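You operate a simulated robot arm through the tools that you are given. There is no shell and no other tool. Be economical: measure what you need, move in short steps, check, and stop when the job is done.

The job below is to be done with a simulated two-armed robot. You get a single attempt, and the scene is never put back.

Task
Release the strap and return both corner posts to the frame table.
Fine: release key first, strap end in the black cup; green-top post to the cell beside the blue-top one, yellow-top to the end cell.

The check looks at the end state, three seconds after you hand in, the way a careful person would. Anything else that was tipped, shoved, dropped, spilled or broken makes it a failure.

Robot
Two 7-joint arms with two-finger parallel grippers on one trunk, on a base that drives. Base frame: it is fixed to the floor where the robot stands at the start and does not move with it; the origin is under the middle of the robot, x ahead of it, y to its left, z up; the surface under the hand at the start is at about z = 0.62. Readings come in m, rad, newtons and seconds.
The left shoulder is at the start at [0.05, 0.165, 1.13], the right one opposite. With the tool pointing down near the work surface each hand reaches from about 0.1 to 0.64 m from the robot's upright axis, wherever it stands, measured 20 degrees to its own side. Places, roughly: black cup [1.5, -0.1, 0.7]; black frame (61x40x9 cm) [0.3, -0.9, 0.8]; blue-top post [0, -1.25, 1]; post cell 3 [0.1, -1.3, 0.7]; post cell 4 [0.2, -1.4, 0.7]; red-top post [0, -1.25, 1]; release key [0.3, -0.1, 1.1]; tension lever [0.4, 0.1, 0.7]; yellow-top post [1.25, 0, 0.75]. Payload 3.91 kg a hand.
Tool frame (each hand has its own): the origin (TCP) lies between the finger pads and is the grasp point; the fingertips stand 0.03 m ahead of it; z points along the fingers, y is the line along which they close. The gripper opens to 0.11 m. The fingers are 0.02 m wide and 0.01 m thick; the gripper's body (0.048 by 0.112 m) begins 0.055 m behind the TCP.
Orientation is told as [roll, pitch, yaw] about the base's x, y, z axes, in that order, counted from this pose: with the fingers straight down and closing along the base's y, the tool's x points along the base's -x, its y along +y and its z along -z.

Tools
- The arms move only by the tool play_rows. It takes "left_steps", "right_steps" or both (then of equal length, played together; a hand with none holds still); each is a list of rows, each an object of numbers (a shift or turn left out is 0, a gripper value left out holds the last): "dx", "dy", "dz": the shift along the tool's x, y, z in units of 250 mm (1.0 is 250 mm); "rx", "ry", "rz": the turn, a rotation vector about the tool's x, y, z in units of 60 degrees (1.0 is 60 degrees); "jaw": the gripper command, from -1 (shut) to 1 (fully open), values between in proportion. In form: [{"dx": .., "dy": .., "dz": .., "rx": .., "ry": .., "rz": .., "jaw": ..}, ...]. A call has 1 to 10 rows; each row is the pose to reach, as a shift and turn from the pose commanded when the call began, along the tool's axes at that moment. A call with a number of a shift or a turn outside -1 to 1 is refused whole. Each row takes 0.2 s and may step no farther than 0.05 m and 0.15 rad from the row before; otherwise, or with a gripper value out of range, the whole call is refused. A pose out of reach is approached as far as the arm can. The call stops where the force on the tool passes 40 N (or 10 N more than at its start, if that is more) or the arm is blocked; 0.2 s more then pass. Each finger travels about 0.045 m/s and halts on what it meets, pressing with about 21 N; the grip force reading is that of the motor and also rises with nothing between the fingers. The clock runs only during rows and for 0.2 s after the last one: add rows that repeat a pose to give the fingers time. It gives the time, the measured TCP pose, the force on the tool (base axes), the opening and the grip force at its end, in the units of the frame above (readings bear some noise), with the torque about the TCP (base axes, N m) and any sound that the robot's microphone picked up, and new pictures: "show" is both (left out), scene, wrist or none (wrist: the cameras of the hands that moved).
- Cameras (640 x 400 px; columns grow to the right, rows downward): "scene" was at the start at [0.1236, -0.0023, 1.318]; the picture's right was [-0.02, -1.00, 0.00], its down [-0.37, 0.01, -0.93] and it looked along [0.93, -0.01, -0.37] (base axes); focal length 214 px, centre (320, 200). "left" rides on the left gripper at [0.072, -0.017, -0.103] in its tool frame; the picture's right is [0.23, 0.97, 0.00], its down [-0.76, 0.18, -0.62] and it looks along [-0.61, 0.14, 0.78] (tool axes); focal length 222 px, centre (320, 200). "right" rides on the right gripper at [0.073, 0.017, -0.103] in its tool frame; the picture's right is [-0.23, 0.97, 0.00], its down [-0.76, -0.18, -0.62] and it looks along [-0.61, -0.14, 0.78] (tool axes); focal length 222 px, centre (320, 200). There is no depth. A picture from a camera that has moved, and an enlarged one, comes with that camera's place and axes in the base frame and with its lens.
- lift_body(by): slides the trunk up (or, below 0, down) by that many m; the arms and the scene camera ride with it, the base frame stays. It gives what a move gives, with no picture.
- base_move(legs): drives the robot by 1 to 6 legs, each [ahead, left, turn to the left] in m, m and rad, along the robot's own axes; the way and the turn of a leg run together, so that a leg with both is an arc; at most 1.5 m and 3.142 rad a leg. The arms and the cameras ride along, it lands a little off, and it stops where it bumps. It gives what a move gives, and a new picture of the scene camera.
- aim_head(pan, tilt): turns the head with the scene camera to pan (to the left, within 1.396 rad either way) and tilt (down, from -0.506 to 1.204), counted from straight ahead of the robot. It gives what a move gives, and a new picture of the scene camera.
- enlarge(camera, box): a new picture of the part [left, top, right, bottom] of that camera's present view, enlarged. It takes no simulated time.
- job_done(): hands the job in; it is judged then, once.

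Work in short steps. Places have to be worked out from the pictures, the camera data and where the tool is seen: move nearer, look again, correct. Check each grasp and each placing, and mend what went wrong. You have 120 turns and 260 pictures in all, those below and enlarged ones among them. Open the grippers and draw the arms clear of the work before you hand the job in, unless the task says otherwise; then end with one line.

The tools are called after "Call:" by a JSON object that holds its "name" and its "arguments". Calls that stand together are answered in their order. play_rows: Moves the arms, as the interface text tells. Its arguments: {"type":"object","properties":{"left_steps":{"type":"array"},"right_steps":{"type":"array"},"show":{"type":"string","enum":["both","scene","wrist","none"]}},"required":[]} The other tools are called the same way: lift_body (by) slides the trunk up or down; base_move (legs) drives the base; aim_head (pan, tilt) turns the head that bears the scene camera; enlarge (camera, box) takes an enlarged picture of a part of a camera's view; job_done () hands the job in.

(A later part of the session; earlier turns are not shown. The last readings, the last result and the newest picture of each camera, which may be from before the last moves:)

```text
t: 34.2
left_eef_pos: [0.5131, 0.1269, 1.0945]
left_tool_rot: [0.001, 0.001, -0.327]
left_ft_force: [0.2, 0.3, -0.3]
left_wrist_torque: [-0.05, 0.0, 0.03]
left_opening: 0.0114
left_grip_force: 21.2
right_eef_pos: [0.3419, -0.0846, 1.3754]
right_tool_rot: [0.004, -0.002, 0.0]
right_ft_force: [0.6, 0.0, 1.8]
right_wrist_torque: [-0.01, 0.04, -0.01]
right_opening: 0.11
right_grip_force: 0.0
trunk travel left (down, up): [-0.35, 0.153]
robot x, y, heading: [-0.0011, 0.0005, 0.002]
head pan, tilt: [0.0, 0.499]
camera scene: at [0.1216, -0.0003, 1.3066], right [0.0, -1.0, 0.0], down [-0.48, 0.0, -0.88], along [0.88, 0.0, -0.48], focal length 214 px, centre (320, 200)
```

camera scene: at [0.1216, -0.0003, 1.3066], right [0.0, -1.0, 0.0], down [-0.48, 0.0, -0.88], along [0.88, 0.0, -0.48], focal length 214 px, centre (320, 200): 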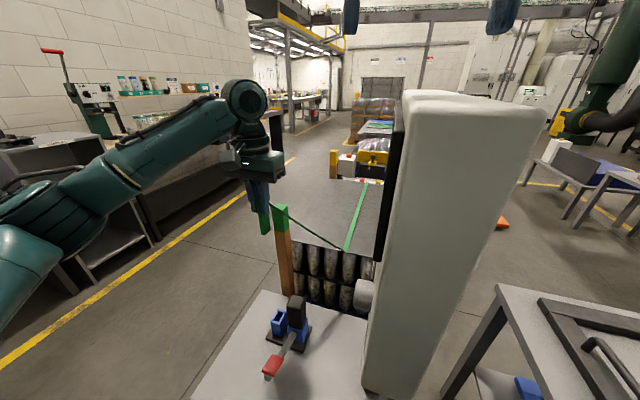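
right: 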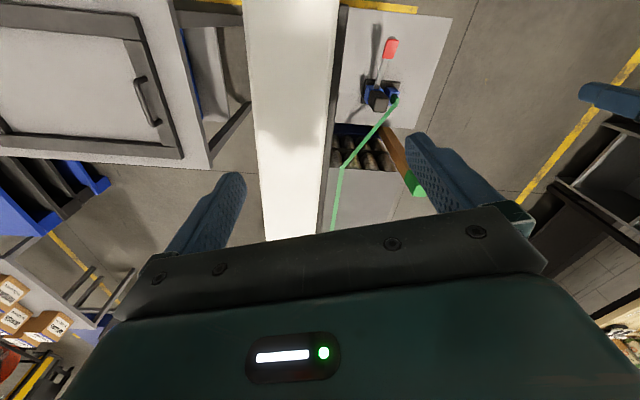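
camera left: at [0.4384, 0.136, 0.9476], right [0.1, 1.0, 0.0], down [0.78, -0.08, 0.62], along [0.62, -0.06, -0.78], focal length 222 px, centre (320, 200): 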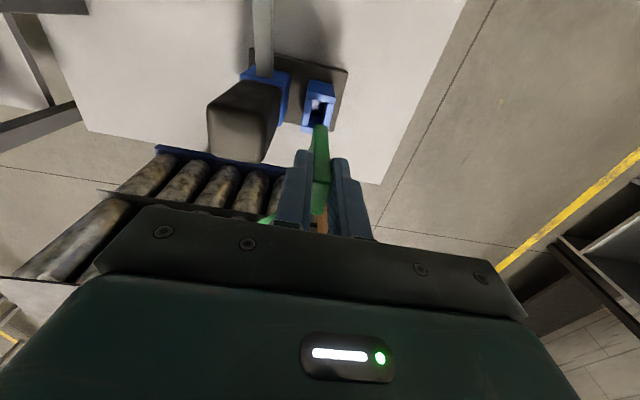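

The strap follows as a slack band without load. I raise the trunk a bit for clearance and drive out to the left and along the station's left side.

Call:
{"name": "lift_body", "arguments": {"by": 0.1}}

Call:
{"name": "base_move", "arguments": {"legs": [[0, 0.95, 0], [0, 0, -0.35], [0.9, 0, 0]]}}

```text
t: 35.6
left_eef_pos: [0.5134, 0.1276, 1.1942]
left_tool_rot: [0.001, 0.0, -0.33]
left_ft_force: [0.4, -0.7, -0.2]
left_wrist_torque: [0.01, 0.0, 0.02]
left_opening: 0.0113
left_grip_force: 21.0
right_eef_pos: [0.3427, -0.0843, 1.4762]
right_tool_rot: [0.003, -0.002, 0.0]
right_ft_force: [-0.7, -0.3, 0.1]
right_wrist_torque: [-0.04, -0.02, 0.0]
right_opening: 0.11
right_grip_force: 0.1
trunk travel left (down, up): [-0.45, 0.053]
robot x, y, heading: [-0.0004, -0.0012, 0.003]
head pan, tilt: [0.0, 0.499]
```

```text
t: 49.8
left_eef_pos: [1.3718, 0.5837, 1.1953]
left_tool_rot: [0.0, -0.001, -0.688]
left_ft_force: [-0.4, -0.3, 0.0]
left_wrist_torque: [0.01, -0.02, -0.02]
left_opening: 0.0114
left_grip_force: 21.5
right_eef_pos: [1.1385, 0.4444, 1.4751]
right_tool_rot: [0.004, -0.001, -0.358]
right_ft_force: [0.2, -0.1, 1.5]
right_wrist_torque: [-0.01, -0.01, -0.03]
right_opening: 0.1099
right_grip_force: 0.1
trunk travel left (down, up): [-0.45, 0.053]
robot x, y, heading: [0.8473, 0.6425, -0.356]
head pan, tilt: [0.0, 0.499]
camera scene: at [0.9609, 0.6009, 1.4066], right [-0.35, -0.94, 0.0], down [-0.45, 0.17, -0.88], along [0.82, -0.31, -0.48], focal length 214 px, centre (320, 200)
```

scene: 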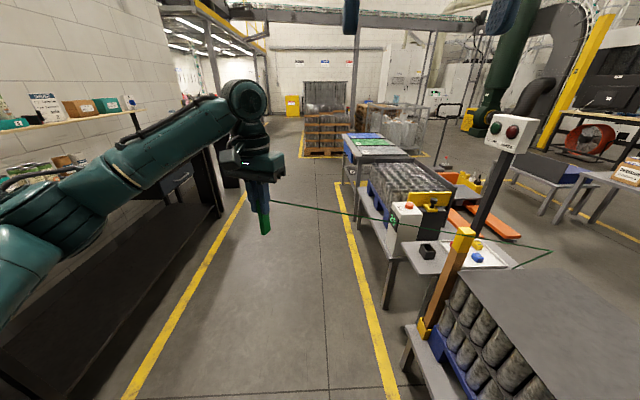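

I see the cup near [1.52, -0.16] and the yellow-top post. I drive on 0.75 m and turn to face the station.

Call:
{"name": "base_move", "arguments": {"legs": [[0.75, 0, 0], [0, 0, -1.57]]}}

Call:
{"name": "aim_head", "arguments": {"pan": 0.0, "tilt": 0.9}}

```text
t: 57.7
left_eef_pos: [1.4921, -0.1427, 1.1959]
left_tool_rot: [0.002, 0.002, -2.26]
left_ft_force: [0.6, 0.4, -0.9]
left_wrist_torque: [-0.01, 0.01, 0.01]
left_opening: 0.0112
left_grip_force: 21.4
right_eef_pos: [1.3547, 0.0924, 1.4745]
right_tool_rot: [0.004, -0.003, -1.93]
right_ft_force: [0.2, -0.4, 0.2]
right_wrist_torque: [-0.01, -0.02, 0.0]
right_opening: 0.11
right_grip_force: 0.0
trunk travel left (down, up): [-0.45, 0.053]
robot x, y, heading: [1.5526, 0.3835, -1.933]
head pan, tilt: [0.0, 0.499]
camera scene: at [1.5135, 0.2686, 1.4067], right [-0.94, 0.35, 0.0], down [0.17, 0.45, -0.88], along [-0.31, -0.82, -0.48], focal length 214 px, centre (320, 200)
```

scene: 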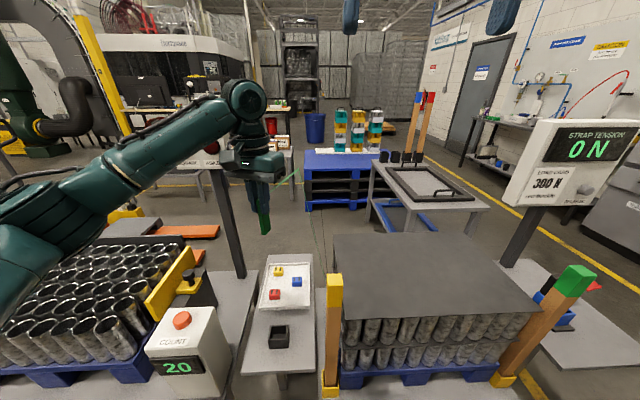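

```text
t: 58.6
left_eef_pos: [1.4935, -0.1438, 1.195]
left_tool_rot: [0.001, 0.0, -2.26]
left_ft_force: [0.9, 0.1, -0.7]
left_wrist_torque: [0.01, 0.01, -0.03]
left_opening: 0.0115
left_grip_force: 20.9
right_eef_pos: [1.3551, 0.0934, 1.4749]
right_tool_rot: [0.005, -0.003, -1.93]
right_ft_force: [0.4, -0.4, 0.6]
right_wrist_torque: [0.0, -0.02, -0.02]
right_opening: 0.1098
right_grip_force: 0.0
trunk travel left (down, up): [-0.45, 0.053]
robot x, y, heading: [1.5546, 0.3798, -1.932]
head pan, tilt: [0.0, 0.901]
camera scene: at [1.5191, 0.2831, 1.3729], right [-0.94, 0.35, 0.0], down [0.28, 0.73, -0.62], along [-0.22, -0.58, -0.78], focal length 214 px, centre (320, 200)
```

scene: 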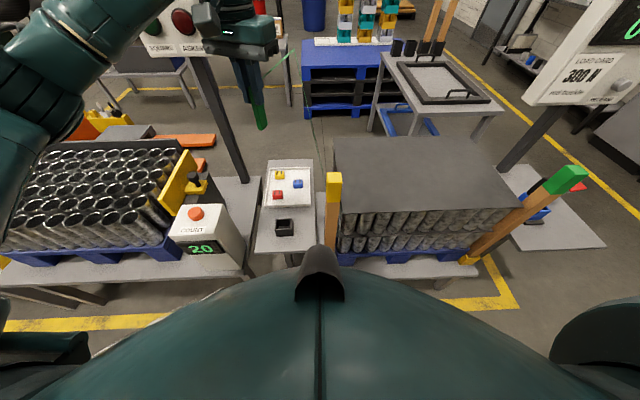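

Very clear view. The cup is at about [1.498, -0.145], right below the left hand. I square the hand up with the station and descend part way.

Call:
{"name": "play_rows", "arguments": {"left_steps": [{"dz": 0.16, "rz": -0.1}, {"dz": 0.34, "rz": -0.2}, {"dz": 0.52, "rz": -0.3}, {"dz": 0.7, "rz": -0.31}, {"dz": 0.88, "rz": -0.31}, {"dz": 1.0, "rz": -0.31}, {"dz": 1.0, "rz": -0.31}]}}

```text
t: 60.2
left_eef_pos: [1.4911, -0.1425, 0.946]
left_tool_rot: [0.0, 0.0, -1.935]
left_ft_force: [-0.2, -0.3, 0.6]
left_wrist_torque: [0.03, 0.01, 0.01]
left_opening: 0.0115
left_grip_force: 21.0
right_eef_pos: [1.3544, 0.092, 1.4755]
right_tool_rot: [0.004, -0.004, -1.93]
right_ft_force: [-0.5, 0.9, 0.0]
right_wrist_torque: [0.0, -0.03, 0.03]
right_opening: 0.1101
right_grip_force: 0.0
trunk travel left (down, up): [-0.45, 0.053]
robot x, y, heading: [1.5559, 0.385, -1.93]
head pan, tilt: [0.0, 0.901]
camera scene: at [1.5191, 0.2832, 1.3728], right [-0.94, 0.35, 0.0], down [0.28, 0.73, -0.62], along [-0.22, -0.58, -0.78], focal length 214 px, centre (320, 200)
camera left: at [1.5017, -0.0694, 1.0495], right [0.99, -0.13, 0.0], down [-0.11, -0.77, 0.62], along [-0.08, -0.62, -0.78], focal length 222 px, centre (320, 200)
```

scene: 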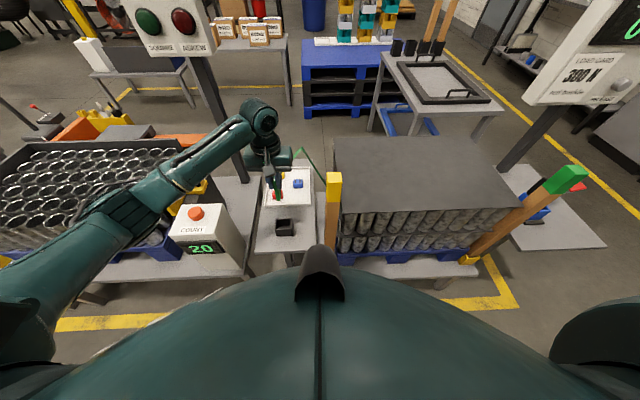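
left: 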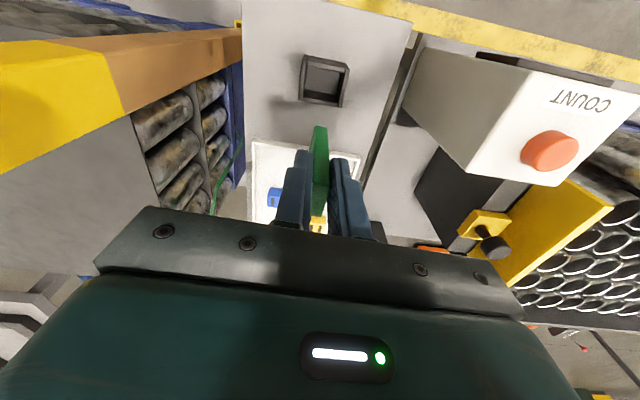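

Intersecting both views: cup rim centre ≈ [1.499, -0.127, 0.72]. I correct and descend to z≈0.83, then look.

Call:
{"name": "play_rows", "arguments": {"left_steps": [{"dx": 0.035, "dy": 0.005, "dz": 0.1}, {"dx": 0.07, "dy": 0.008, "dz": 0.22}, {"dx": 0.07, "dy": 0.008, "dz": 0.34}, {"dx": 0.07, "dy": 0.008, "dz": 0.44}], "show": "wrist"}}

Call:
{"name": "enlarge", "arguments": {"camera": "scene", "box": [240, 150, 340, 250]}}

```text
t: 61.2
left_eef_pos: [1.4994, -0.1276, 0.8356]
left_tool_rot: [-0.001, -0.004, -1.934]
left_ft_force: [0.9, 1.6, 4.5]
left_wrist_torque: [-0.03, 0.03, -0.01]
left_opening: 0.0113
left_grip_force: 20.7
right_eef_pos: [1.3535, 0.093, 1.4766]
right_tool_rot: [0.004, -0.003, -1.931]
right_ft_force: [-0.4, 0.0, 0.3]
right_wrist_torque: [0.01, -0.01, -0.01]
right_opening: 0.1101
right_grip_force: 0.0
trunk travel left (down, up): [-0.45, 0.053]
robot x, y, heading: [1.5537, 0.3797, -1.934]
head pan, tilt: [0.0, 0.901]
camera left: at [1.5092, -0.0535, 0.9385], right [0.99, -0.13, 0.0], down [-0.1, -0.77, 0.63], along [-0.09, -0.62, -0.78], focal length 222 px, centre (320, 200)
```

left: 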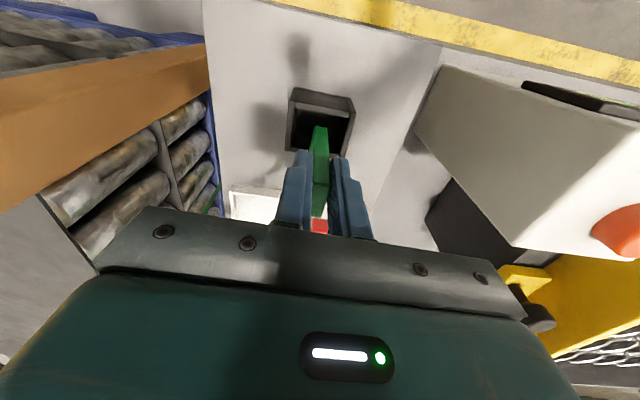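

```text
4.00 times, centred on (290, 200) of scene
camera zoom: at [1.5192, 0.284, 1.3731], right [-0.94, 0.35, 0.0], down [0.28, 0.73, -0.62], along [-0.22, -0.58, -0.78], focal length 858 px, centre (440, 200)
```

zoom: 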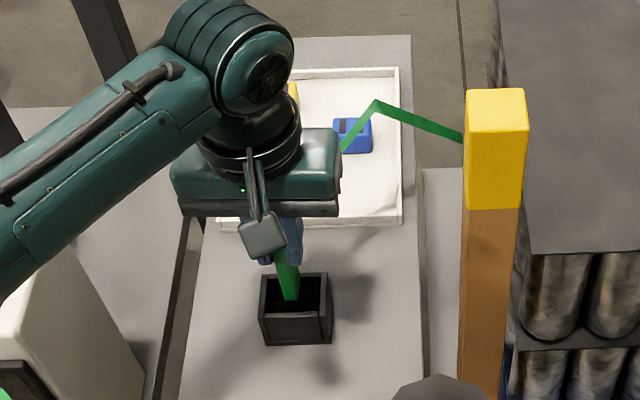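

A small 4.5 N contact; I check closely whether the tab touches the rim.

Call:
{"name": "enlarge", "arguments": {"camera": "left", "box": [270, 70, 370, 220]}}

```text
2.67 times, centred on (320, 145) of left
camera zoom: at [1.5092, -0.0535, 0.9385], right [0.99, -0.13, 0.0], down [-0.1, -0.77, 0.63], along [-0.09, -0.62, -0.78], focal length 592 px, centre (320, 347)
```

zoom: 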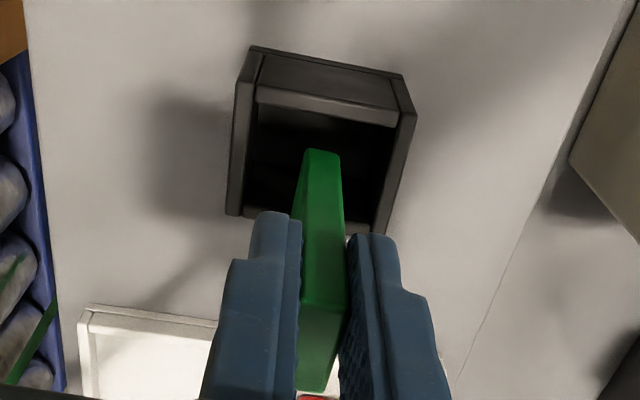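

Tab bottom is about 0.06 below the TCP; the cup centre is ~12 mm farther. I shift and lower so that the tab goes well into the cup while the fingers stay above the rim.

Call:
{"name": "play_rows", "arguments": {"left_steps": [{"dx": -0.025, "dy": 0.005}, {"dx": -0.05, "dy": 0.01}, {"dx": -0.05, "dy": 0.01, "dz": 0.08}, {"dx": -0.05, "dy": 0.01, "dz": 0.16}, {"dx": -0.05, "dy": 0.01, "dz": 0.24}, {"dx": -0.05, "dy": 0.01, "dz": 0.3}], "show": "wrist"}}

Call:
{"name": "enlarge", "arguments": {"camera": "left", "box": [270, 70, 370, 220]}}

Call:
{"name": "enlarge", "arguments": {"camera": "scene", "box": [240, 150, 340, 250]}}

```text
t: 62.1
left_eef_pos: [1.4949, -0.1428, 0.8171]
left_tool_rot: [-0.006, -0.01, -1.938]
left_ft_force: [2.3, 6.4, 17.5]
left_wrist_torque: [0.33, -0.2, 0.01]
left_opening: 0.0114
left_grip_force: 20.7
right_eef_pos: [1.354, 0.0928, 1.4751]
right_tool_rot: [0.003, -0.004, -1.932]
right_ft_force: [0.7, 0.1, 0.3]
right_wrist_torque: [0.04, -0.01, -0.01]
right_opening: 0.11
right_grip_force: 0.0
trunk travel left (down, up): [-0.45, 0.053]
robot x, y, heading: [1.5543, 0.383, -1.931]
head pan, tilt: [0.0, 0.901]
stopped in row 4 (left hand): the force on the tool passed its limit at 63 N (the readings are from after the stop); the commanded pose is now the measured one
camera left: at [1.5063, -0.0685, 0.9201], right [0.99, -0.14, -0.01], down [-0.1, -0.77, 0.63], along [-0.09, -0.62, -0.78], focal length 222 px, centre (320, 200)
```

left: 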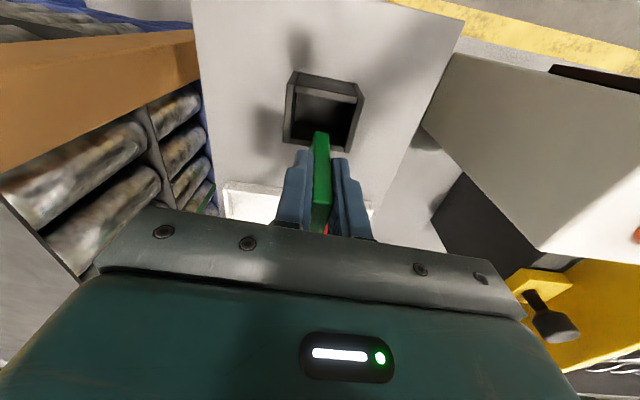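

```text
2.67 times, centred on (320, 145) of left
camera zoom: at [1.5063, -0.0685, 0.9201], right [0.99, -0.14, -0.01], down [-0.1, -0.77, 0.63], along [-0.09, -0.62, -0.78], focal length 592 px, centre (320, 347)
```

zoom: 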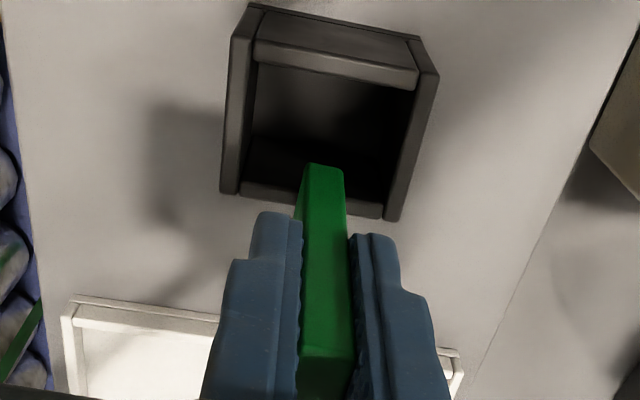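

```text
4.00 times, centred on (290, 200) of scene
camera zoom: at [1.5195, 0.284, 1.3728], right [-0.94, 0.35, 0.0], down [0.28, 0.73, -0.62], along [-0.22, -0.58, -0.78], focal length 858 px, centre (440, 200)
```

zoom: 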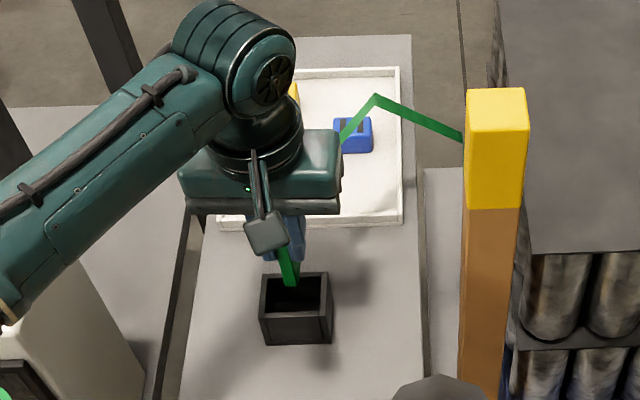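

The tab bottom hit the far rim: the rim is higher (~0.755) so the cup centre is at y≈-0.121. The cup did not move. I lift, shift back 22 mm and recheck.

Call:
{"name": "play_rows", "arguments": {"left_steps": [{"dz": -0.06}, {"dz": -0.12}, {"dz": -0.12, "dx": 0.05, "dy": -0.004}, {"dz": -0.12, "dx": 0.09, "dy": -0.006}, {"dz": -0.12, "dx": 0.09, "dy": -0.006}], "show": "none"}}

Call:
{"name": "enlarge", "arguments": {"camera": "left", "box": [270, 70, 370, 220]}}

Call:
{"name": "enlarge", "arguments": {"camera": "scene", "box": [260, 190, 320, 240]}}

```text
t: 63.3
left_eef_pos: [1.5027, -0.1222, 0.8431]
left_tool_rot: [-0.002, -0.008, -1.935]
left_ft_force: [-0.1, 0.4, -0.1]
left_wrist_torque: [-0.02, -0.03, 0.0]
left_opening: 0.0113
left_grip_force: 20.9
right_eef_pos: [1.3553, 0.0923, 1.4749]
right_tool_rot: [0.005, -0.001, -1.93]
right_ft_force: [-0.5, -0.5, -0.5]
right_wrist_torque: [0.0, 0.01, -0.01]
right_opening: 0.1102
right_grip_force: 0.1
trunk travel left (down, up): [-0.45, 0.053]
robot x, y, heading: [1.5558, 0.387, -1.93]
head pan, tilt: [0.0, 0.901]
```

```text
2.67 times, centred on (320, 145) of left
camera zoom: at [1.5135, -0.0466, 0.9466], right [0.99, -0.14, 0.0], down [-0.1, -0.77, 0.63], along [-0.09, -0.62, -0.78], focal length 592 px, centre (320, 347)
```

zoom: 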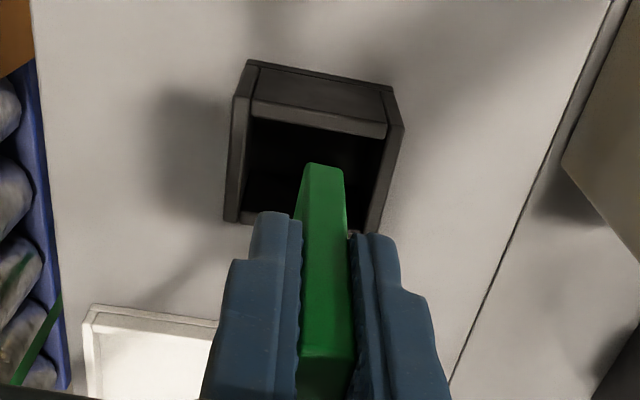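

```text
8.00 times, centred on (290, 215) of scene
camera zoom: at [1.5191, 0.283, 1.3728], right [-0.94, 0.35, 0.0], down [0.28, 0.73, -0.62], along [-0.22, -0.58, -0.78], focal length 1716 px, centre (560, 80)
```

zoom: 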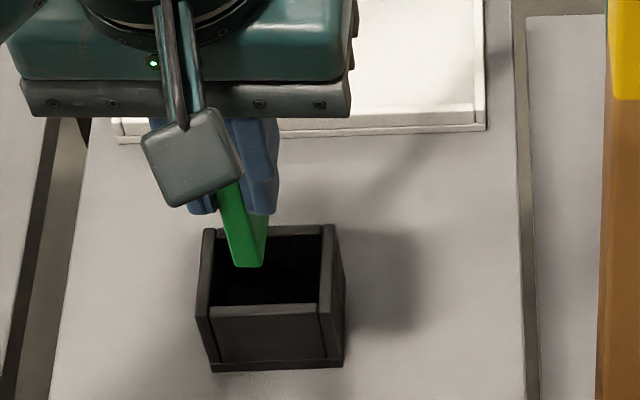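

Both views now give cup centre ≈ [1.498, -0.124], tab about 5 mm to +x. I fine-shift and lower gently to z≈0.79.

Call:
{"name": "play_rows", "arguments": {"left_steps": [{"dx": -0.016, "dy": -0.02}, {"dx": -0.016, "dy": -0.02, "dz": 0.06}, {"dx": -0.016, "dy": -0.02, "dz": 0.1}, {"dx": -0.016, "dy": -0.02, "dz": 0.14}, {"dx": -0.016, "dy": -0.02, "dz": 0.18}, {"dx": -0.016, "dy": -0.02, "dz": 0.21}], "show": "none"}}

Call:
{"name": "enlarge", "arguments": {"camera": "left", "box": [270, 70, 370, 220]}}

Call:
{"name": "enlarge", "arguments": {"camera": "scene", "box": [260, 190, 320, 240]}}

```text
t: 64.7
left_eef_pos: [1.4967, -0.1243, 0.7916]
left_tool_rot: [-0.003, -0.009, -1.936]
left_ft_force: [0.4, -0.6, -1.6]
left_wrist_torque: [0.02, -0.01, 0.01]
left_opening: 0.0115
left_grip_force: 21.4
right_eef_pos: [1.3547, 0.0923, 1.4748]
right_tool_rot: [0.002, -0.003, -1.932]
right_ft_force: [0.8, -0.2, 0.3]
right_wrist_torque: [0.03, -0.02, -0.02]
right_opening: 0.11
right_grip_force: 0.1
trunk travel left (down, up): [-0.45, 0.053]
robot x, y, heading: [1.5558, 0.3802, -1.931]
head pan, tilt: [0.0, 0.901]
```

```text
2.67 times, centred on (320, 145) of left
camera zoom: at [1.5073, -0.049, 0.8946], right [0.99, -0.14, 0.0], down [-0.1, -0.77, 0.63], along [-0.09, -0.62, -0.78], focal length 592 px, centre (320, 347)
```

zoom: 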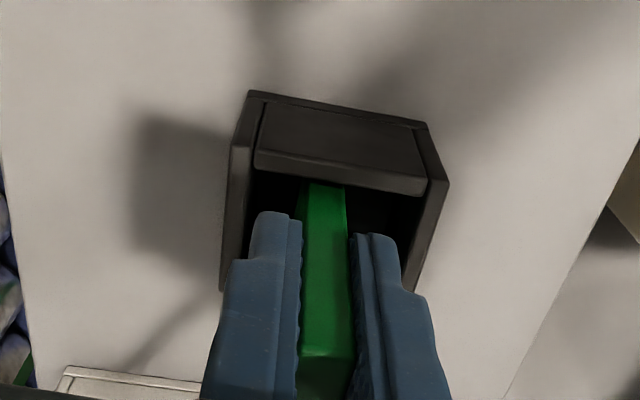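

```text
8.00 times, centred on (290, 215) of scene
camera zoom: at [1.5191, 0.283, 1.3728], right [-0.94, 0.35, 0.0], down [0.28, 0.73, -0.62], along [-0.22, -0.58, -0.78], focal length 1716 px, centre (560, 80)
```

zoom: 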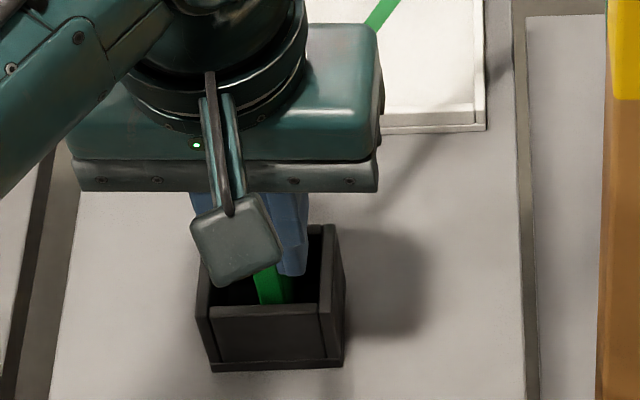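

The tab is well inside the cup with no contact force. I open a little, let it drop, and raise the hand.

Call:
{"name": "play_rows", "arguments": {"left_steps": [{"dx": -0.012}, {"dx": -0.012, "jaw": -0.35}, {"dx": -0.012}, {"dx": -0.012}, {"dx": -0.012, "dz": -0.04}, {"dx": -0.012, "dz": -0.14}, {"dx": -0.012, "dz": -0.3}, {"dx": -0.012, "dz": -0.5}], "show": "none"}}

Call:
{"name": "enlarge", "arguments": {"camera": "left", "box": [220, 50, 420, 220]}}

Call:
{"name": "enlarge", "arguments": {"camera": "scene", "box": [240, 150, 340, 250]}}

```text
t: 66.5
left_eef_pos: [1.4966, -0.1253, 0.9194]
left_tool_rot: [-0.003, -0.009, -1.936]
left_ft_force: [0.1, -0.3, -0.1]
left_wrist_torque: [0.0, 0.0, -0.01]
left_opening: 0.0358
left_grip_force: 0.0
right_eef_pos: [1.3545, 0.0926, 1.4753]
right_tool_rot: [0.005, -0.004, -1.931]
right_ft_force: [0.0, 1.1, 0.9]
right_wrist_torque: [-0.02, -0.01, 0.0]
right_opening: 0.1103
right_grip_force: 0.1
trunk travel left (down, up): [-0.45, 0.053]
robot x, y, heading: [1.5536, 0.3804, -1.927]
head pan, tilt: [0.0, 0.901]
```

```text
2.35 times, centred on (320, 135) of left
camera zoom: at [1.507, -0.0508, 1.0217], right [0.99, -0.14, 0.0], down [-0.1, -0.77, 0.63], along [-0.09, -0.62, -0.78], focal length 523 px, centre (320, 353)
```

zoom: 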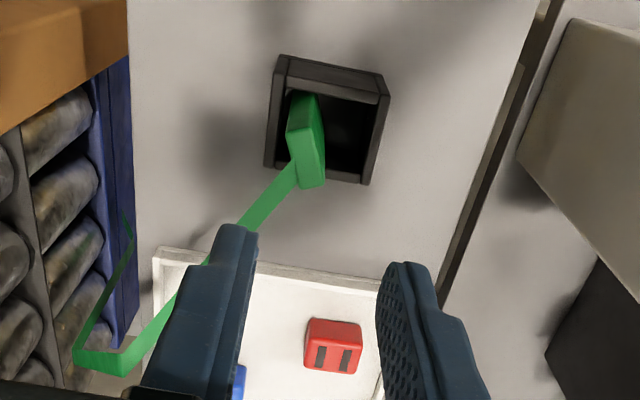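

```text
4.00 times, centred on (290, 200) of scene
camera zoom: at [1.519, 0.2833, 1.3728], right [-0.94, 0.35, 0.0], down [0.28, 0.73, -0.62], along [-0.22, -0.58, -0.78], focal length 858 px, centre (440, 200)
```

zoom: 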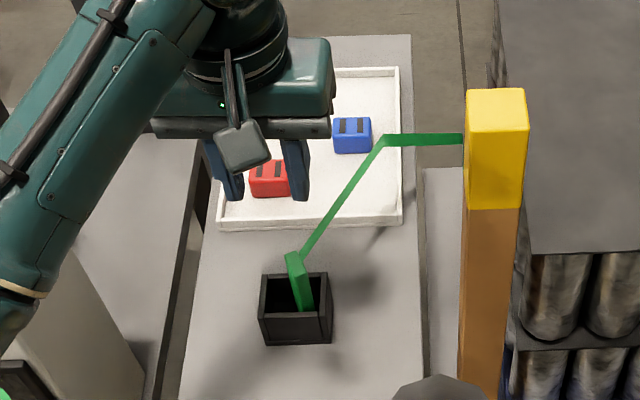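

The strap end stands in the cup. Now the yellow-top post, about [1.33, -0.10, top 0.94]: I raise the left hand out of the way and bring the right hand above the post.

Call:
{"name": "play_rows", "arguments": {"left_steps": [{"dz": -0.15}, {"dz": -0.3}, {"dz": -0.45}, {"dz": -0.6, "dy": 0.1}, {"dz": -0.75, "dy": 0.2}, {"dz": -0.9, "dy": 0.3}, {"dz": -1.0, "dy": 0.4}], "right_steps": [{}, {}, {"dx": -0.12, "dy": 0.04, "dz": 0.14}, {"dx": -0.24, "dy": 0.08, "dz": 0.28}, {"dx": -0.36, "dy": 0.12, "dz": 0.42}, {"dx": -0.48, "dy": 0.15, "dz": 0.56}, {"dx": -0.56, "dy": 0.176, "dz": 0.7}]}}

```text
t: 68.1
left_eef_pos: [1.5916, -0.1611, 1.1671]
left_tool_rot: [-0.004, -0.008, -1.939]
left_ft_force: [0.8, -0.3, 0.0]
left_wrist_torque: [0.04, -0.01, 0.0]
left_opening: 0.0357
left_grip_force: 0.1
right_eef_pos: [1.3446, -0.0552, 1.2993]
right_tool_rot: [0.005, -0.004, -1.93]
right_ft_force: [0.2, -0.6, 0.1]
right_wrist_torque: [0.02, 0.0, -0.02]
right_opening: 0.11
right_grip_force: 0.0
trunk travel left (down, up): [-0.45, 0.053]
robot x, y, heading: [1.5519, 0.382, -1.933]
head pan, tilt: [0.0, 0.901]
camera scene: at [1.5193, 0.2825, 1.3727], right [-0.94, 0.35, 0.0], down [0.28, 0.73, -0.62], along [-0.22, -0.58, -0.78], focal length 214 px, centre (320, 200)
camera right: at [1.3863, 0.0081, 1.4018], right [0.83, -0.56, 0.0], down [-0.44, -0.65, 0.62], along [-0.34, -0.52, -0.78], focal length 222 px, centre (320, 200)
camera left: at [1.6018, -0.0866, 1.2697], right [0.99, -0.14, 0.0], down [-0.1, -0.77, 0.63], along [-0.09, -0.62, -0.78], focal length 222 px, centre (320, 200)
```

scene: 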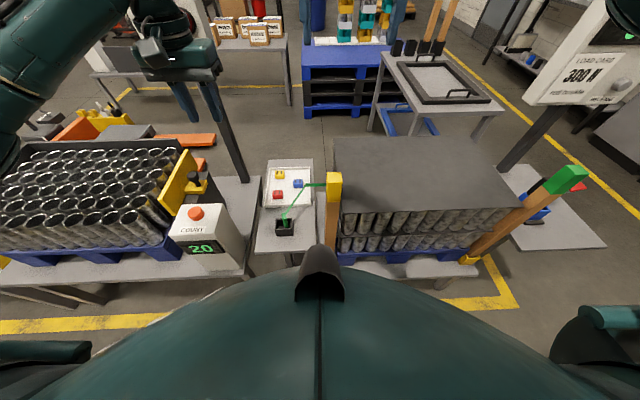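
right: 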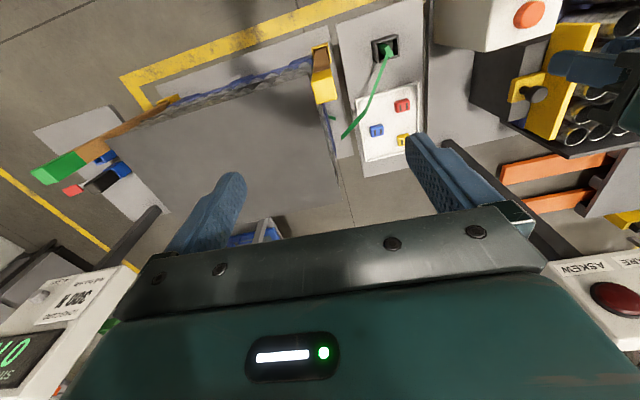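
left: 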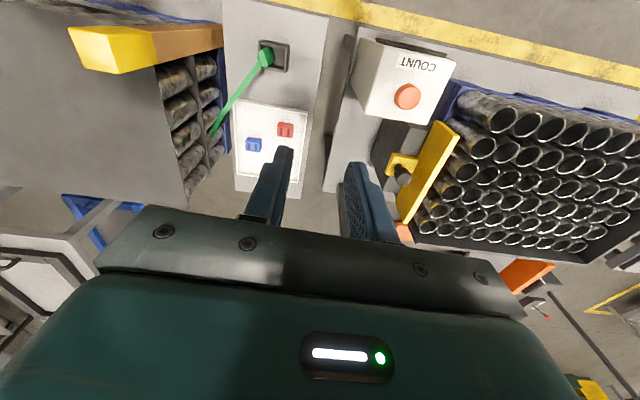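

Both views agree: yellow post top ≈ [1.343, -0.074, 0.972]. I centre and descend to z≈1.05, then check.

Call:
{"name": "play_rows", "arguments": {"right_steps": [{"dx": -0.036, "dy": 0.01, "dz": 0.12}, {"dx": -0.072, "dy": 0.02, "dz": 0.3}, {"dx": -0.072, "dy": 0.02, "dz": 0.48}, {"dx": -0.072, "dy": 0.02, "dz": 0.66}, {"dx": -0.072, "dy": 0.02, "dz": 0.84}, {"dx": -0.072, "dy": 0.02, "dz": 1.0}], "show": "wrist"}}

```text
t: 69.5
left_eef_pos: [1.5905, -0.1611, 1.1675]
left_tool_rot: [-0.005, -0.008, -1.936]
left_ft_force: [0.0, 0.8, -0.1]
left_wrist_torque: [-0.04, -0.04, 0.02]
left_opening: 0.0357
left_grip_force: 0.1
right_eef_pos: [1.3457, -0.0737, 1.0503]
right_tool_rot: [0.003, -0.003, -1.93]
right_ft_force: [-0.5, -0.2, 0.2]
right_wrist_torque: [0.01, -0.01, -0.03]
right_opening: 0.11
right_grip_force: 0.1
trunk travel left (down, up): [-0.45, 0.053]
robot x, y, heading: [1.5531, 0.3796, -1.927]
head pan, tilt: [0.0, 0.901]
camera right: at [1.3862, -0.0113, 1.1536], right [0.83, -0.56, 0.0], down [-0.44, -0.65, 0.62], along [-0.34, -0.52, -0.78], focal length 222 px, centre (320, 200)
```

right: 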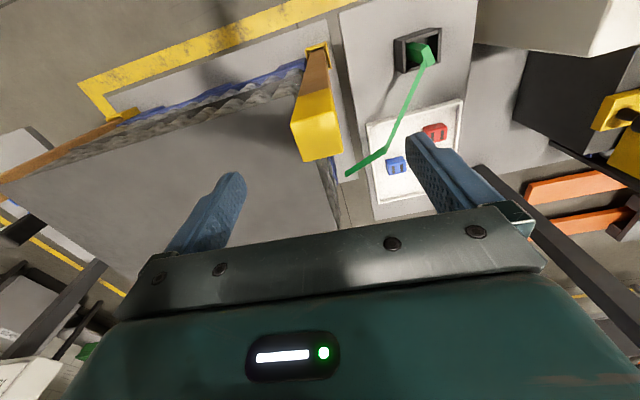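

Centred. I descend to z≈0.925 and close on the post.

Call:
{"name": "play_rows", "arguments": {"right_steps": [{"dz": 0.12, "dx": -0.008}, {"dz": 0.24, "dx": -0.012}, {"dz": 0.36, "dx": -0.012}, {"dz": 0.46, "dx": -0.012}, {"dz": 0.5, "dx": -0.012}, {"dz": 0.5, "dx": -0.012, "jaw": -1}, {"dz": 0.5, "dx": -0.012}, {"dz": 0.5, "dx": -0.012}, {"dz": 0.5, "dx": -0.012}, {"dz": 0.5, "dx": -0.012}], "show": "wrist"}}

```text
t: 71.7
left_eef_pos: [1.5898, -0.1607, 1.1667]
left_tool_rot: [-0.003, -0.009, -1.935]
left_ft_force: [-0.2, 0.5, 0.4]
left_wrist_torque: [-0.02, -0.01, 0.0]
left_opening: 0.0357
left_grip_force: 0.0
right_eef_pos: [1.3437, -0.0762, 0.9243]
right_tool_rot: [0.001, -0.003, -1.93]
right_ft_force: [-1.5, 0.9, 0.7]
right_wrist_torque: [0.14, 0.05, -0.01]
right_opening: 0.0399
right_grip_force: 21.5
trunk travel left (down, up): [-0.45, 0.053]
robot x, y, heading: [1.5527, 0.3794, -1.929]
head pan, tilt: [0.0, 0.901]
camera right: at [1.3847, -0.014, 1.0269], right [0.83, -0.56, 0.0], down [-0.44, -0.65, 0.62], along [-0.34, -0.52, -0.78], focal length 222 px, centre (320, 200)
```

right: 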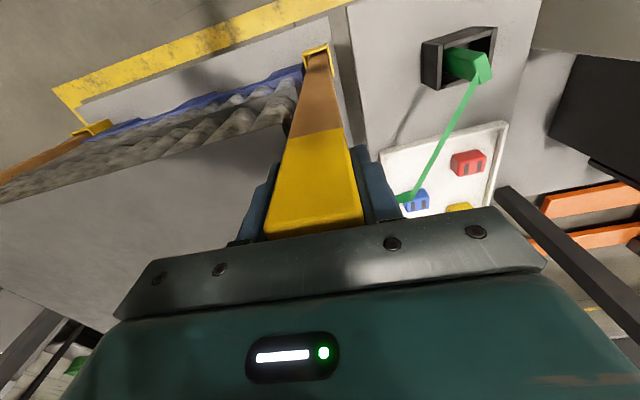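

Gripped (40 mm). I pull straight up.

Call:
{"name": "play_rows", "arguments": {"right_steps": [{"dz": -0.04}, {"dz": -0.1}, {"dz": -0.18}, {"dz": -0.28}, {"dz": -0.4}, {"dz": -0.54}, {"dz": -0.68}, {"dz": -0.82}, {"dz": -0.96}]}}

```text
t: 73.7
left_eef_pos: [1.5909, -0.1613, 1.1676]
left_tool_rot: [-0.005, -0.008, -1.935]
left_ft_force: [0.2, 0.0, -0.3]
left_wrist_torque: [0.0, -0.02, -0.02]
left_opening: 0.0359
left_grip_force: 0.1
right_eef_pos: [1.3446, -0.0766, 1.1662]
right_tool_rot: [0.002, -0.001, -1.93]
right_ft_force: [0.3, 1.2, -2.0]
right_wrist_torque: [0.01, 0.02, -0.02]
right_opening: 0.0398
right_grip_force: 21.5
trunk travel left (down, up): [-0.45, 0.053]
robot x, y, heading: [1.5536, 0.3816, -1.924]
head pan, tilt: [0.0, 0.901]
camera scene: at [1.5193, 0.2832, 1.3728], right [-0.94, 0.35, 0.0], down [0.28, 0.73, -0.62], along [-0.22, -0.58, -0.78], focal length 214 px, centre (320, 200)
camera right: at [1.385, -0.0132, 1.2682], right [0.83, -0.55, 0.0], down [-0.43, -0.65, 0.62], along [-0.34, -0.52, -0.78], focal length 222 px, centre (320, 200)
```

scene: 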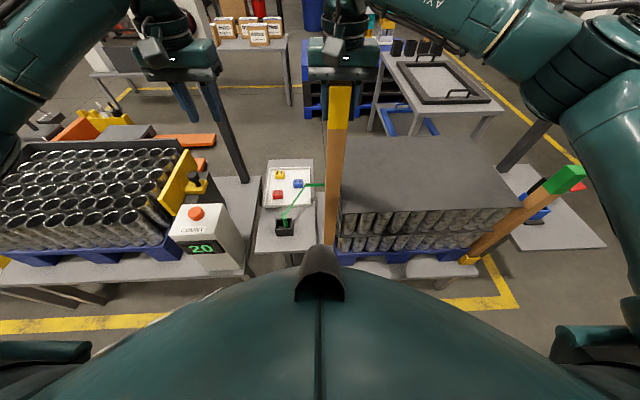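
right: 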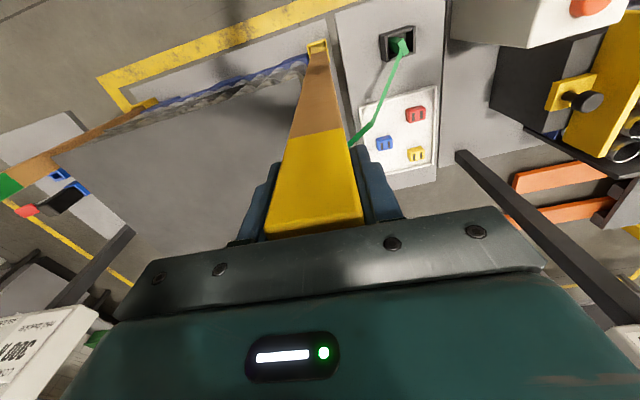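

The post is up, weight ~2 N. I lift it a bit more and draw it in toward the robot so it clears the other post when I strafe.

Call:
{"name": "play_rows", "arguments": {"right_steps": [{"dz": -0.14}, {"dz": -0.28}, {"dz": -0.4}, {"dz": -0.48, "dx": 0.12}, {"dz": -0.48, "dx": 0.26}, {"dz": -0.48, "dx": 0.4}, {"dz": -0.48, "dx": 0.56}], "left_steps": [{}, {}, {}, {"dx": 0.05}, {"dx": 0.1, "dz": -0.1}, {"dx": 0.2, "dz": -0.2}, {"dx": 0.3, "dz": -0.3}], "show": "scene"}}

```text
t: 75.3
left_eef_pos: [1.6191, -0.0888, 1.2414]
left_tool_rot: [-0.002, -0.008, -1.934]
left_ft_force: [0.2, 0.4, 0.1]
left_wrist_torque: [-0.02, -0.02, 0.02]
left_opening: 0.0357
left_grip_force: 0.1
right_eef_pos: [1.3937, 0.0541, 1.2871]
right_tool_rot: [0.003, -0.003, -1.931]
right_ft_force: [0.2, 0.5, -1.8]
right_wrist_torque: [-0.02, -0.02, 0.02]
right_opening: 0.0398
right_grip_force: 21.2
trunk travel left (down, up): [-0.45, 0.053]
robot x, y, heading: [1.5532, 0.3841, -1.927]
head pan, tilt: [0.0, 0.901]
camera scene: at [1.5194, 0.2843, 1.3729], right [-0.94, 0.35, 0.0], down [0.28, 0.73, -0.62], along [-0.22, -0.58, -0.78], focal length 214 px, centre (320, 200)
```

scene: 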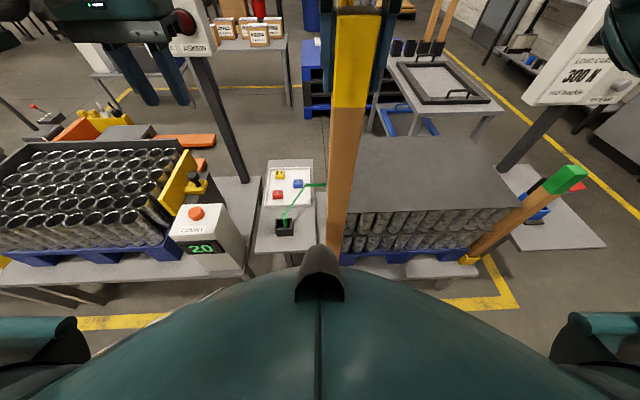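

Clear. I strafe right 0.84 m so that the green-top post comes in front of the left hand.

Call:
{"name": "base_move", "arguments": {"legs": [[-0.05, 0, 0], [0, -0.84, 0]]}}

```text
t: 83.6
left_eef_pos: [0.8364, 0.2588, 1.2408]
left_tool_rot: [-0.004, -0.006, -1.953]
left_ft_force: [0.0, 0.7, 0.1]
left_wrist_torque: [-0.01, 0.04, 0.02]
left_opening: 0.0358
left_grip_force: 0.1
right_eef_pos: [0.6123, 0.4067, 1.286]
right_tool_rot: [0.003, -0.002, -1.948]
right_ft_force: [-0.6, 0.0, -1.8]
right_wrist_torque: [0.0, 0.04, 0.02]
right_opening: 0.0401
right_grip_force: 21.1
trunk travel left (down, up): [-0.45, 0.053]
robot x, y, heading: [0.7791, 0.7312, -1.942]
head pan, tilt: [0.0, 0.901]
camera scene: at [0.7433, 0.635, 1.3728], right [-0.93, 0.37, 0.0], down [0.29, 0.73, -0.62], along [-0.23, -0.58, -0.78], focal length 214 px, centre (320, 200)
```

scene: 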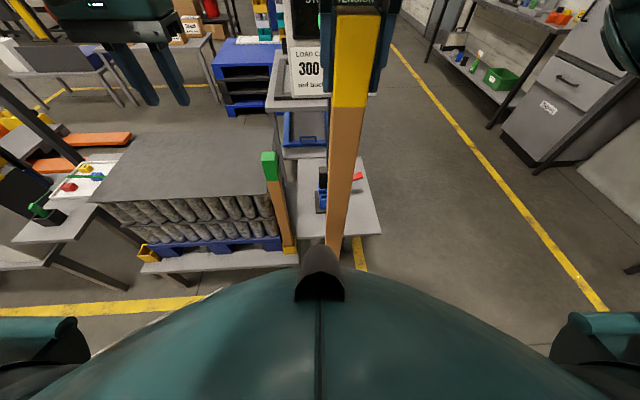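

I go 6 cm forward, and move the right hand (with the yellow post) further right, the left hand over the green post.

Call:
{"name": "base_move", "arguments": {"legs": [[0.06, 0, 0]]}}

Call:
{"name": "play_rows", "arguments": {"right_steps": [{"dy": -0.1}, {"dy": -0.25}, {"dy": -0.4}, {"dy": -0.5}, {"dy": -0.5}], "left_steps": [{"jaw": 1}, {"dx": -0.05, "dy": -0.05}, {"dx": -0.13, "dy": -0.1}, {"dx": -0.2, "dy": -0.2}, {"dx": -0.2, "dy": -0.27}]}}

```text
t: 84.6
left_eef_pos: [0.8141, 0.2041, 1.2404]
left_tool_rot: [-0.001, -0.007, -1.954]
left_ft_force: [0.0, -0.5, -0.4]
left_wrist_torque: [0.03, 0.0, 0.01]
left_opening: 0.0358
left_grip_force: 0.0
right_eef_pos: [0.5915, 0.3513, 1.2849]
right_tool_rot: [0.004, -0.001, -1.947]
right_ft_force: [-0.1, 0.2, -2.9]
right_wrist_torque: [0.01, 0.03, -0.02]
right_opening: 0.0399
right_grip_force: 21.2
trunk travel left (down, up): [-0.45, 0.053]
robot x, y, heading: [0.7567, 0.6791, -1.948]
head pan, tilt: [0.0, 0.901]
camera scene: at [0.721, 0.5781, 1.3727], right [-0.93, 0.37, 0.0], down [0.29, 0.73, -0.62], along [-0.23, -0.58, -0.78], focal length 214 px, centre (320, 200)
```

scene: 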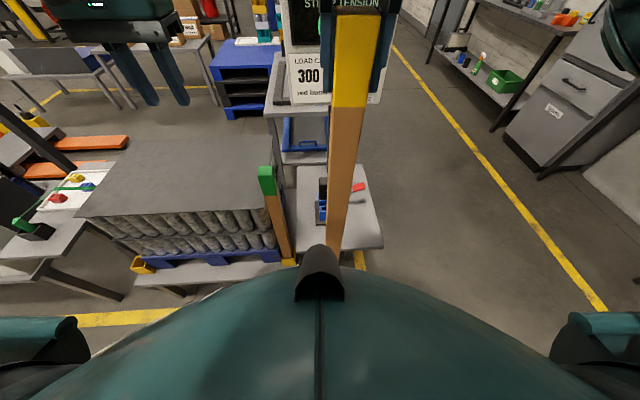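

```text
t: 85.8
left_eef_pos: [0.7339, 0.1828, 1.2424]
left_tool_rot: [-0.002, -0.008, -1.951]
left_ft_force: [-0.6, -0.1, 0.4]
left_wrist_torque: [-0.01, 0.01, -0.01]
left_opening: 0.1101
left_grip_force: 0.1
right_eef_pos: [0.4766, 0.3965, 1.2858]
right_tool_rot: [0.004, -0.004, -1.946]
right_ft_force: [0.1, -0.4, -3.0]
right_wrist_torque: [-0.01, 0.01, -0.01]
right_opening: 0.0398
right_grip_force: 21.1
trunk travel left (down, up): [-0.45, 0.053]
robot x, y, heading: [0.7585, 0.6767, -1.947]
head pan, tilt: [0.0, 0.901]
camera scene: at [0.7216, 0.5792, 1.3728], right [-0.93, 0.37, 0.0], down [0.29, 0.73, -0.62], along [-0.23, -0.58, -0.78], focal length 214 px, centre (320, 200)
camera right: at [0.5179, 0.4586, 1.3883], right [0.82, -0.57, 0.0], down [-0.45, -0.64, 0.62], along [-0.35, -0.52, -0.78], focal length 222 px, centre (320, 200)
camera left: at [0.7453, 0.257, 1.3438], right [0.99, -0.15, 0.0], down [-0.11, -0.77, 0.63], along [-0.1, -0.62, -0.78], focal length 222 px, centre (320, 200)
```

scene: 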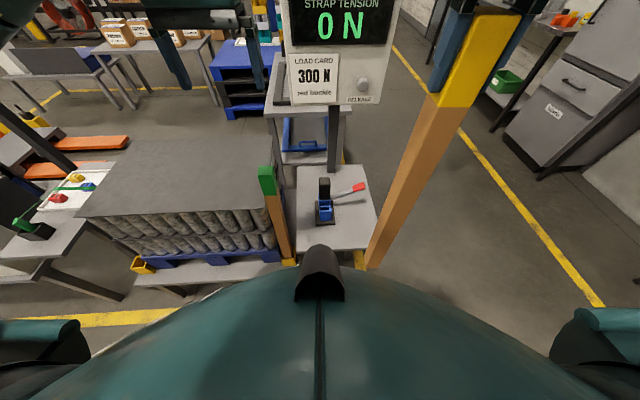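
right: 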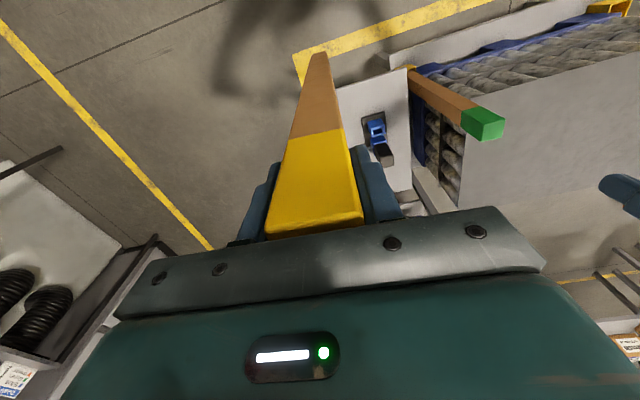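
left: 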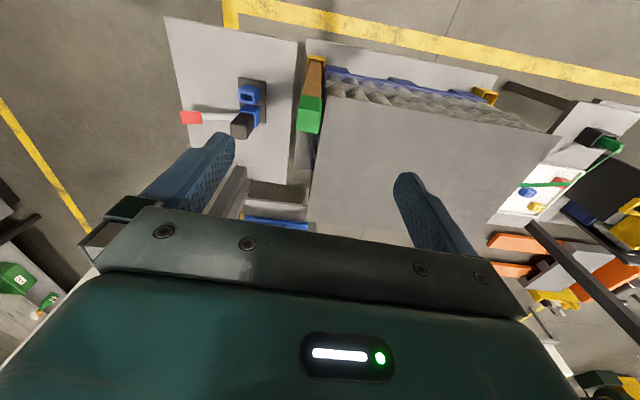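

The held post's bottom is at z≈0.70, i.e. 0.586 below the TCP. Green post top ≈ [0.705, 0.131, 0.97]. I centre the left hand and descend to z≈1.05.

Call:
{"name": "play_rows", "arguments": {"left_steps": [{"dx": -0.12, "dy": -0.015}, {"dx": -0.236, "dy": -0.03}, {"dx": -0.236, "dy": -0.03, "dz": 0.18}, {"dx": -0.236, "dy": -0.03, "dz": 0.36}, {"dx": -0.236, "dy": -0.03, "dz": 0.54}, {"dx": -0.236, "dy": -0.03, "dz": 0.72}], "show": "wrist"}}

```text
t: 87.2
left_eef_pos: [0.7039, 0.1295, 1.0631]
left_tool_rot: [-0.004, -0.008, -1.954]
left_ft_force: [-0.7, 0.8, 0.9]
left_wrist_torque: [-0.04, 0.0, 0.02]
left_opening: 0.1098
left_grip_force: 0.0
right_eef_pos: [0.4755, 0.3961, 1.2858]
right_tool_rot: [0.004, -0.002, -1.946]
right_ft_force: [0.0, 0.1, -1.2]
right_wrist_torque: [0.0, 0.0, -0.02]
right_opening: 0.0398
right_grip_force: 21.0
trunk travel left (down, up): [-0.45, 0.053]
robot x, y, heading: [0.7594, 0.6757, -1.951]
head pan, tilt: [0.0, 0.901]
camera left: at [0.7156, 0.2042, 1.1661], right [0.99, -0.15, -0.01], down [-0.11, -0.77, 0.63], along [-0.1, -0.62, -0.78], focal length 222 px, centre (320, 200)
```

left: 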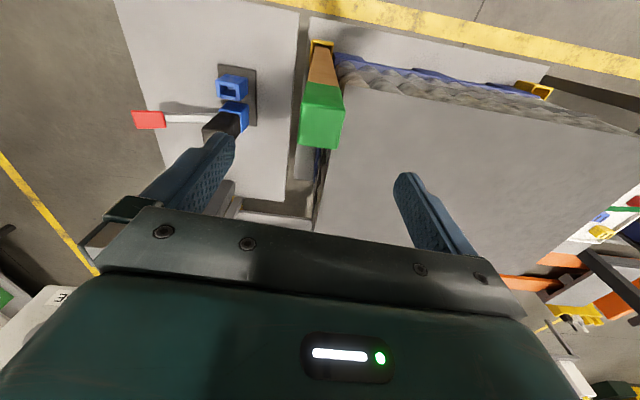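

Centred. Descend to z≈0.925 and grip.

Call:
{"name": "play_rows", "arguments": {"left_steps": [{"dz": 0.14}, {"dz": 0.28}, {"dz": 0.42}, {"dz": 0.5}, {"dz": 0.55}, {"dz": 0.55, "jaw": -1}, {"dz": 0.55}, {"dz": 0.55}, {"dz": 0.55}, {"dz": 0.55}], "show": "wrist"}}

```text
t: 89.4
left_eef_pos: [0.7022, 0.1285, 0.9247]
left_tool_rot: [-0.002, -0.01, -1.954]
left_ft_force: [0.7, -0.3, 0.2]
left_wrist_torque: [-0.23, -0.29, 0.01]
left_opening: 0.0396
left_grip_force: 21.0
right_eef_pos: [0.4773, 0.3965, 1.2851]
right_tool_rot: [0.004, -0.002, -1.946]
right_ft_force: [0.5, 0.2, -1.5]
right_wrist_torque: [0.01, 0.02, -0.01]
right_opening: 0.04
right_grip_force: 21.0
trunk travel left (down, up): [-0.45, 0.053]
robot x, y, heading: [0.7573, 0.6797, -1.946]
head pan, tilt: [0.0, 0.901]
camera left: at [0.7138, 0.2029, 1.0278], right [0.99, -0.15, 0.0], down [-0.12, -0.77, 0.63], along [-0.1, -0.62, -0.78], focal length 222 px, centre (320, 200)
```

left: 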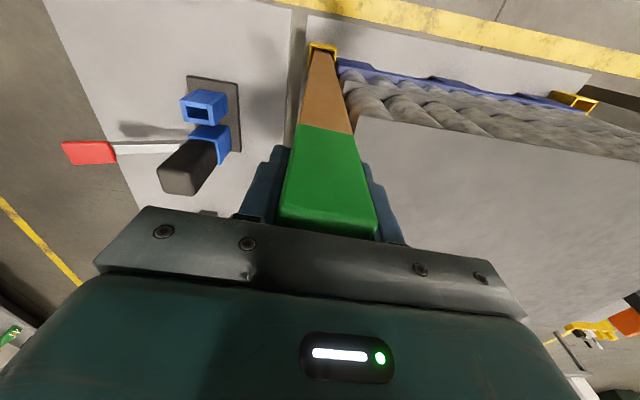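

Gripped. I pull it up, then draw it in toward the robot.

Call:
{"name": "play_rows", "arguments": {"left_steps": [{"dz": -0.04}, {"dz": -0.1}, {"dz": -0.18}, {"dz": -0.3}, {"dz": -0.44}, {"dz": -0.6}, {"dz": -0.76}, {"dz": -0.9}, {"dz": -1.0}], "show": "none"}}

Call:
{"name": "play_rows", "arguments": {"left_steps": [{"dz": -0.15}, {"dz": -0.3}, {"dz": -0.45, "dx": 0.1}, {"dz": -0.45, "dx": 0.25}, {"dz": -0.45, "dx": 0.4}, {"dz": -0.45, "dx": 0.5}], "show": "scene"}}

```text
t: 91.4
left_eef_pos: [0.7043, 0.1321, 1.1731]
left_tool_rot: [0.0, -0.007, -1.951]
left_ft_force: [-0.8, 1.0, -3.1]
left_wrist_torque: [-0.01, -0.02, -0.02]
left_opening: 0.0395
left_grip_force: 21.1
right_eef_pos: [0.4757, 0.3959, 1.2858]
right_tool_rot: [0.004, -0.001, -1.945]
right_ft_force: [0.1, -0.1, -2.0]
right_wrist_torque: [0.04, -0.06, 0.01]
right_opening: 0.0399
right_grip_force: 21.4
trunk travel left (down, up): [-0.45, 0.053]
robot x, y, heading: [0.7567, 0.6766, -1.95]
head pan, tilt: [0.0, 0.901]
```

```text
t: 92.8
left_eef_pos: [0.7531, 0.2498, 1.2866]
left_tool_rot: [-0.004, -0.006, -1.953]
left_ft_force: [-0.1, -1.0, -2.5]
left_wrist_torque: [0.01, 0.0, -0.05]
left_opening: 0.0401
left_grip_force: 21.1
right_eef_pos: [0.4755, 0.3955, 1.2855]
right_tool_rot: [0.004, -0.002, -1.946]
right_ft_force: [-1.0, 0.4, -2.1]
right_wrist_torque: [0.02, -0.03, 0.0]
right_opening: 0.0401
right_grip_force: 21.3
trunk travel left (down, up): [-0.45, 0.053]
robot x, y, heading: [0.7591, 0.6794, -1.943]
head pan, tilt: [0.0, 0.901]
camera scene: at [0.7215, 0.5791, 1.3728], right [-0.93, 0.37, 0.0], down [0.29, 0.73, -0.62], along [-0.23, -0.58, -0.78], focal length 214 px, centre (320, 200)
```

scene: 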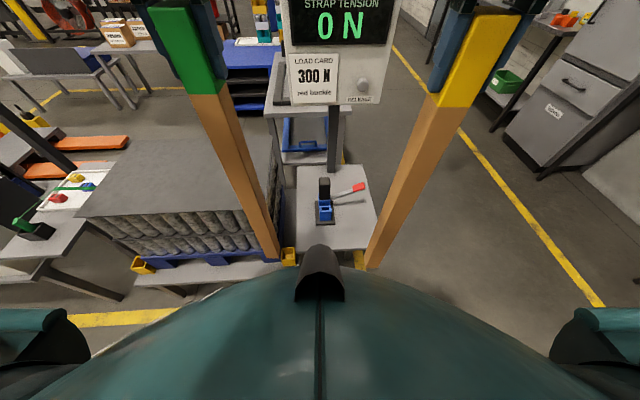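

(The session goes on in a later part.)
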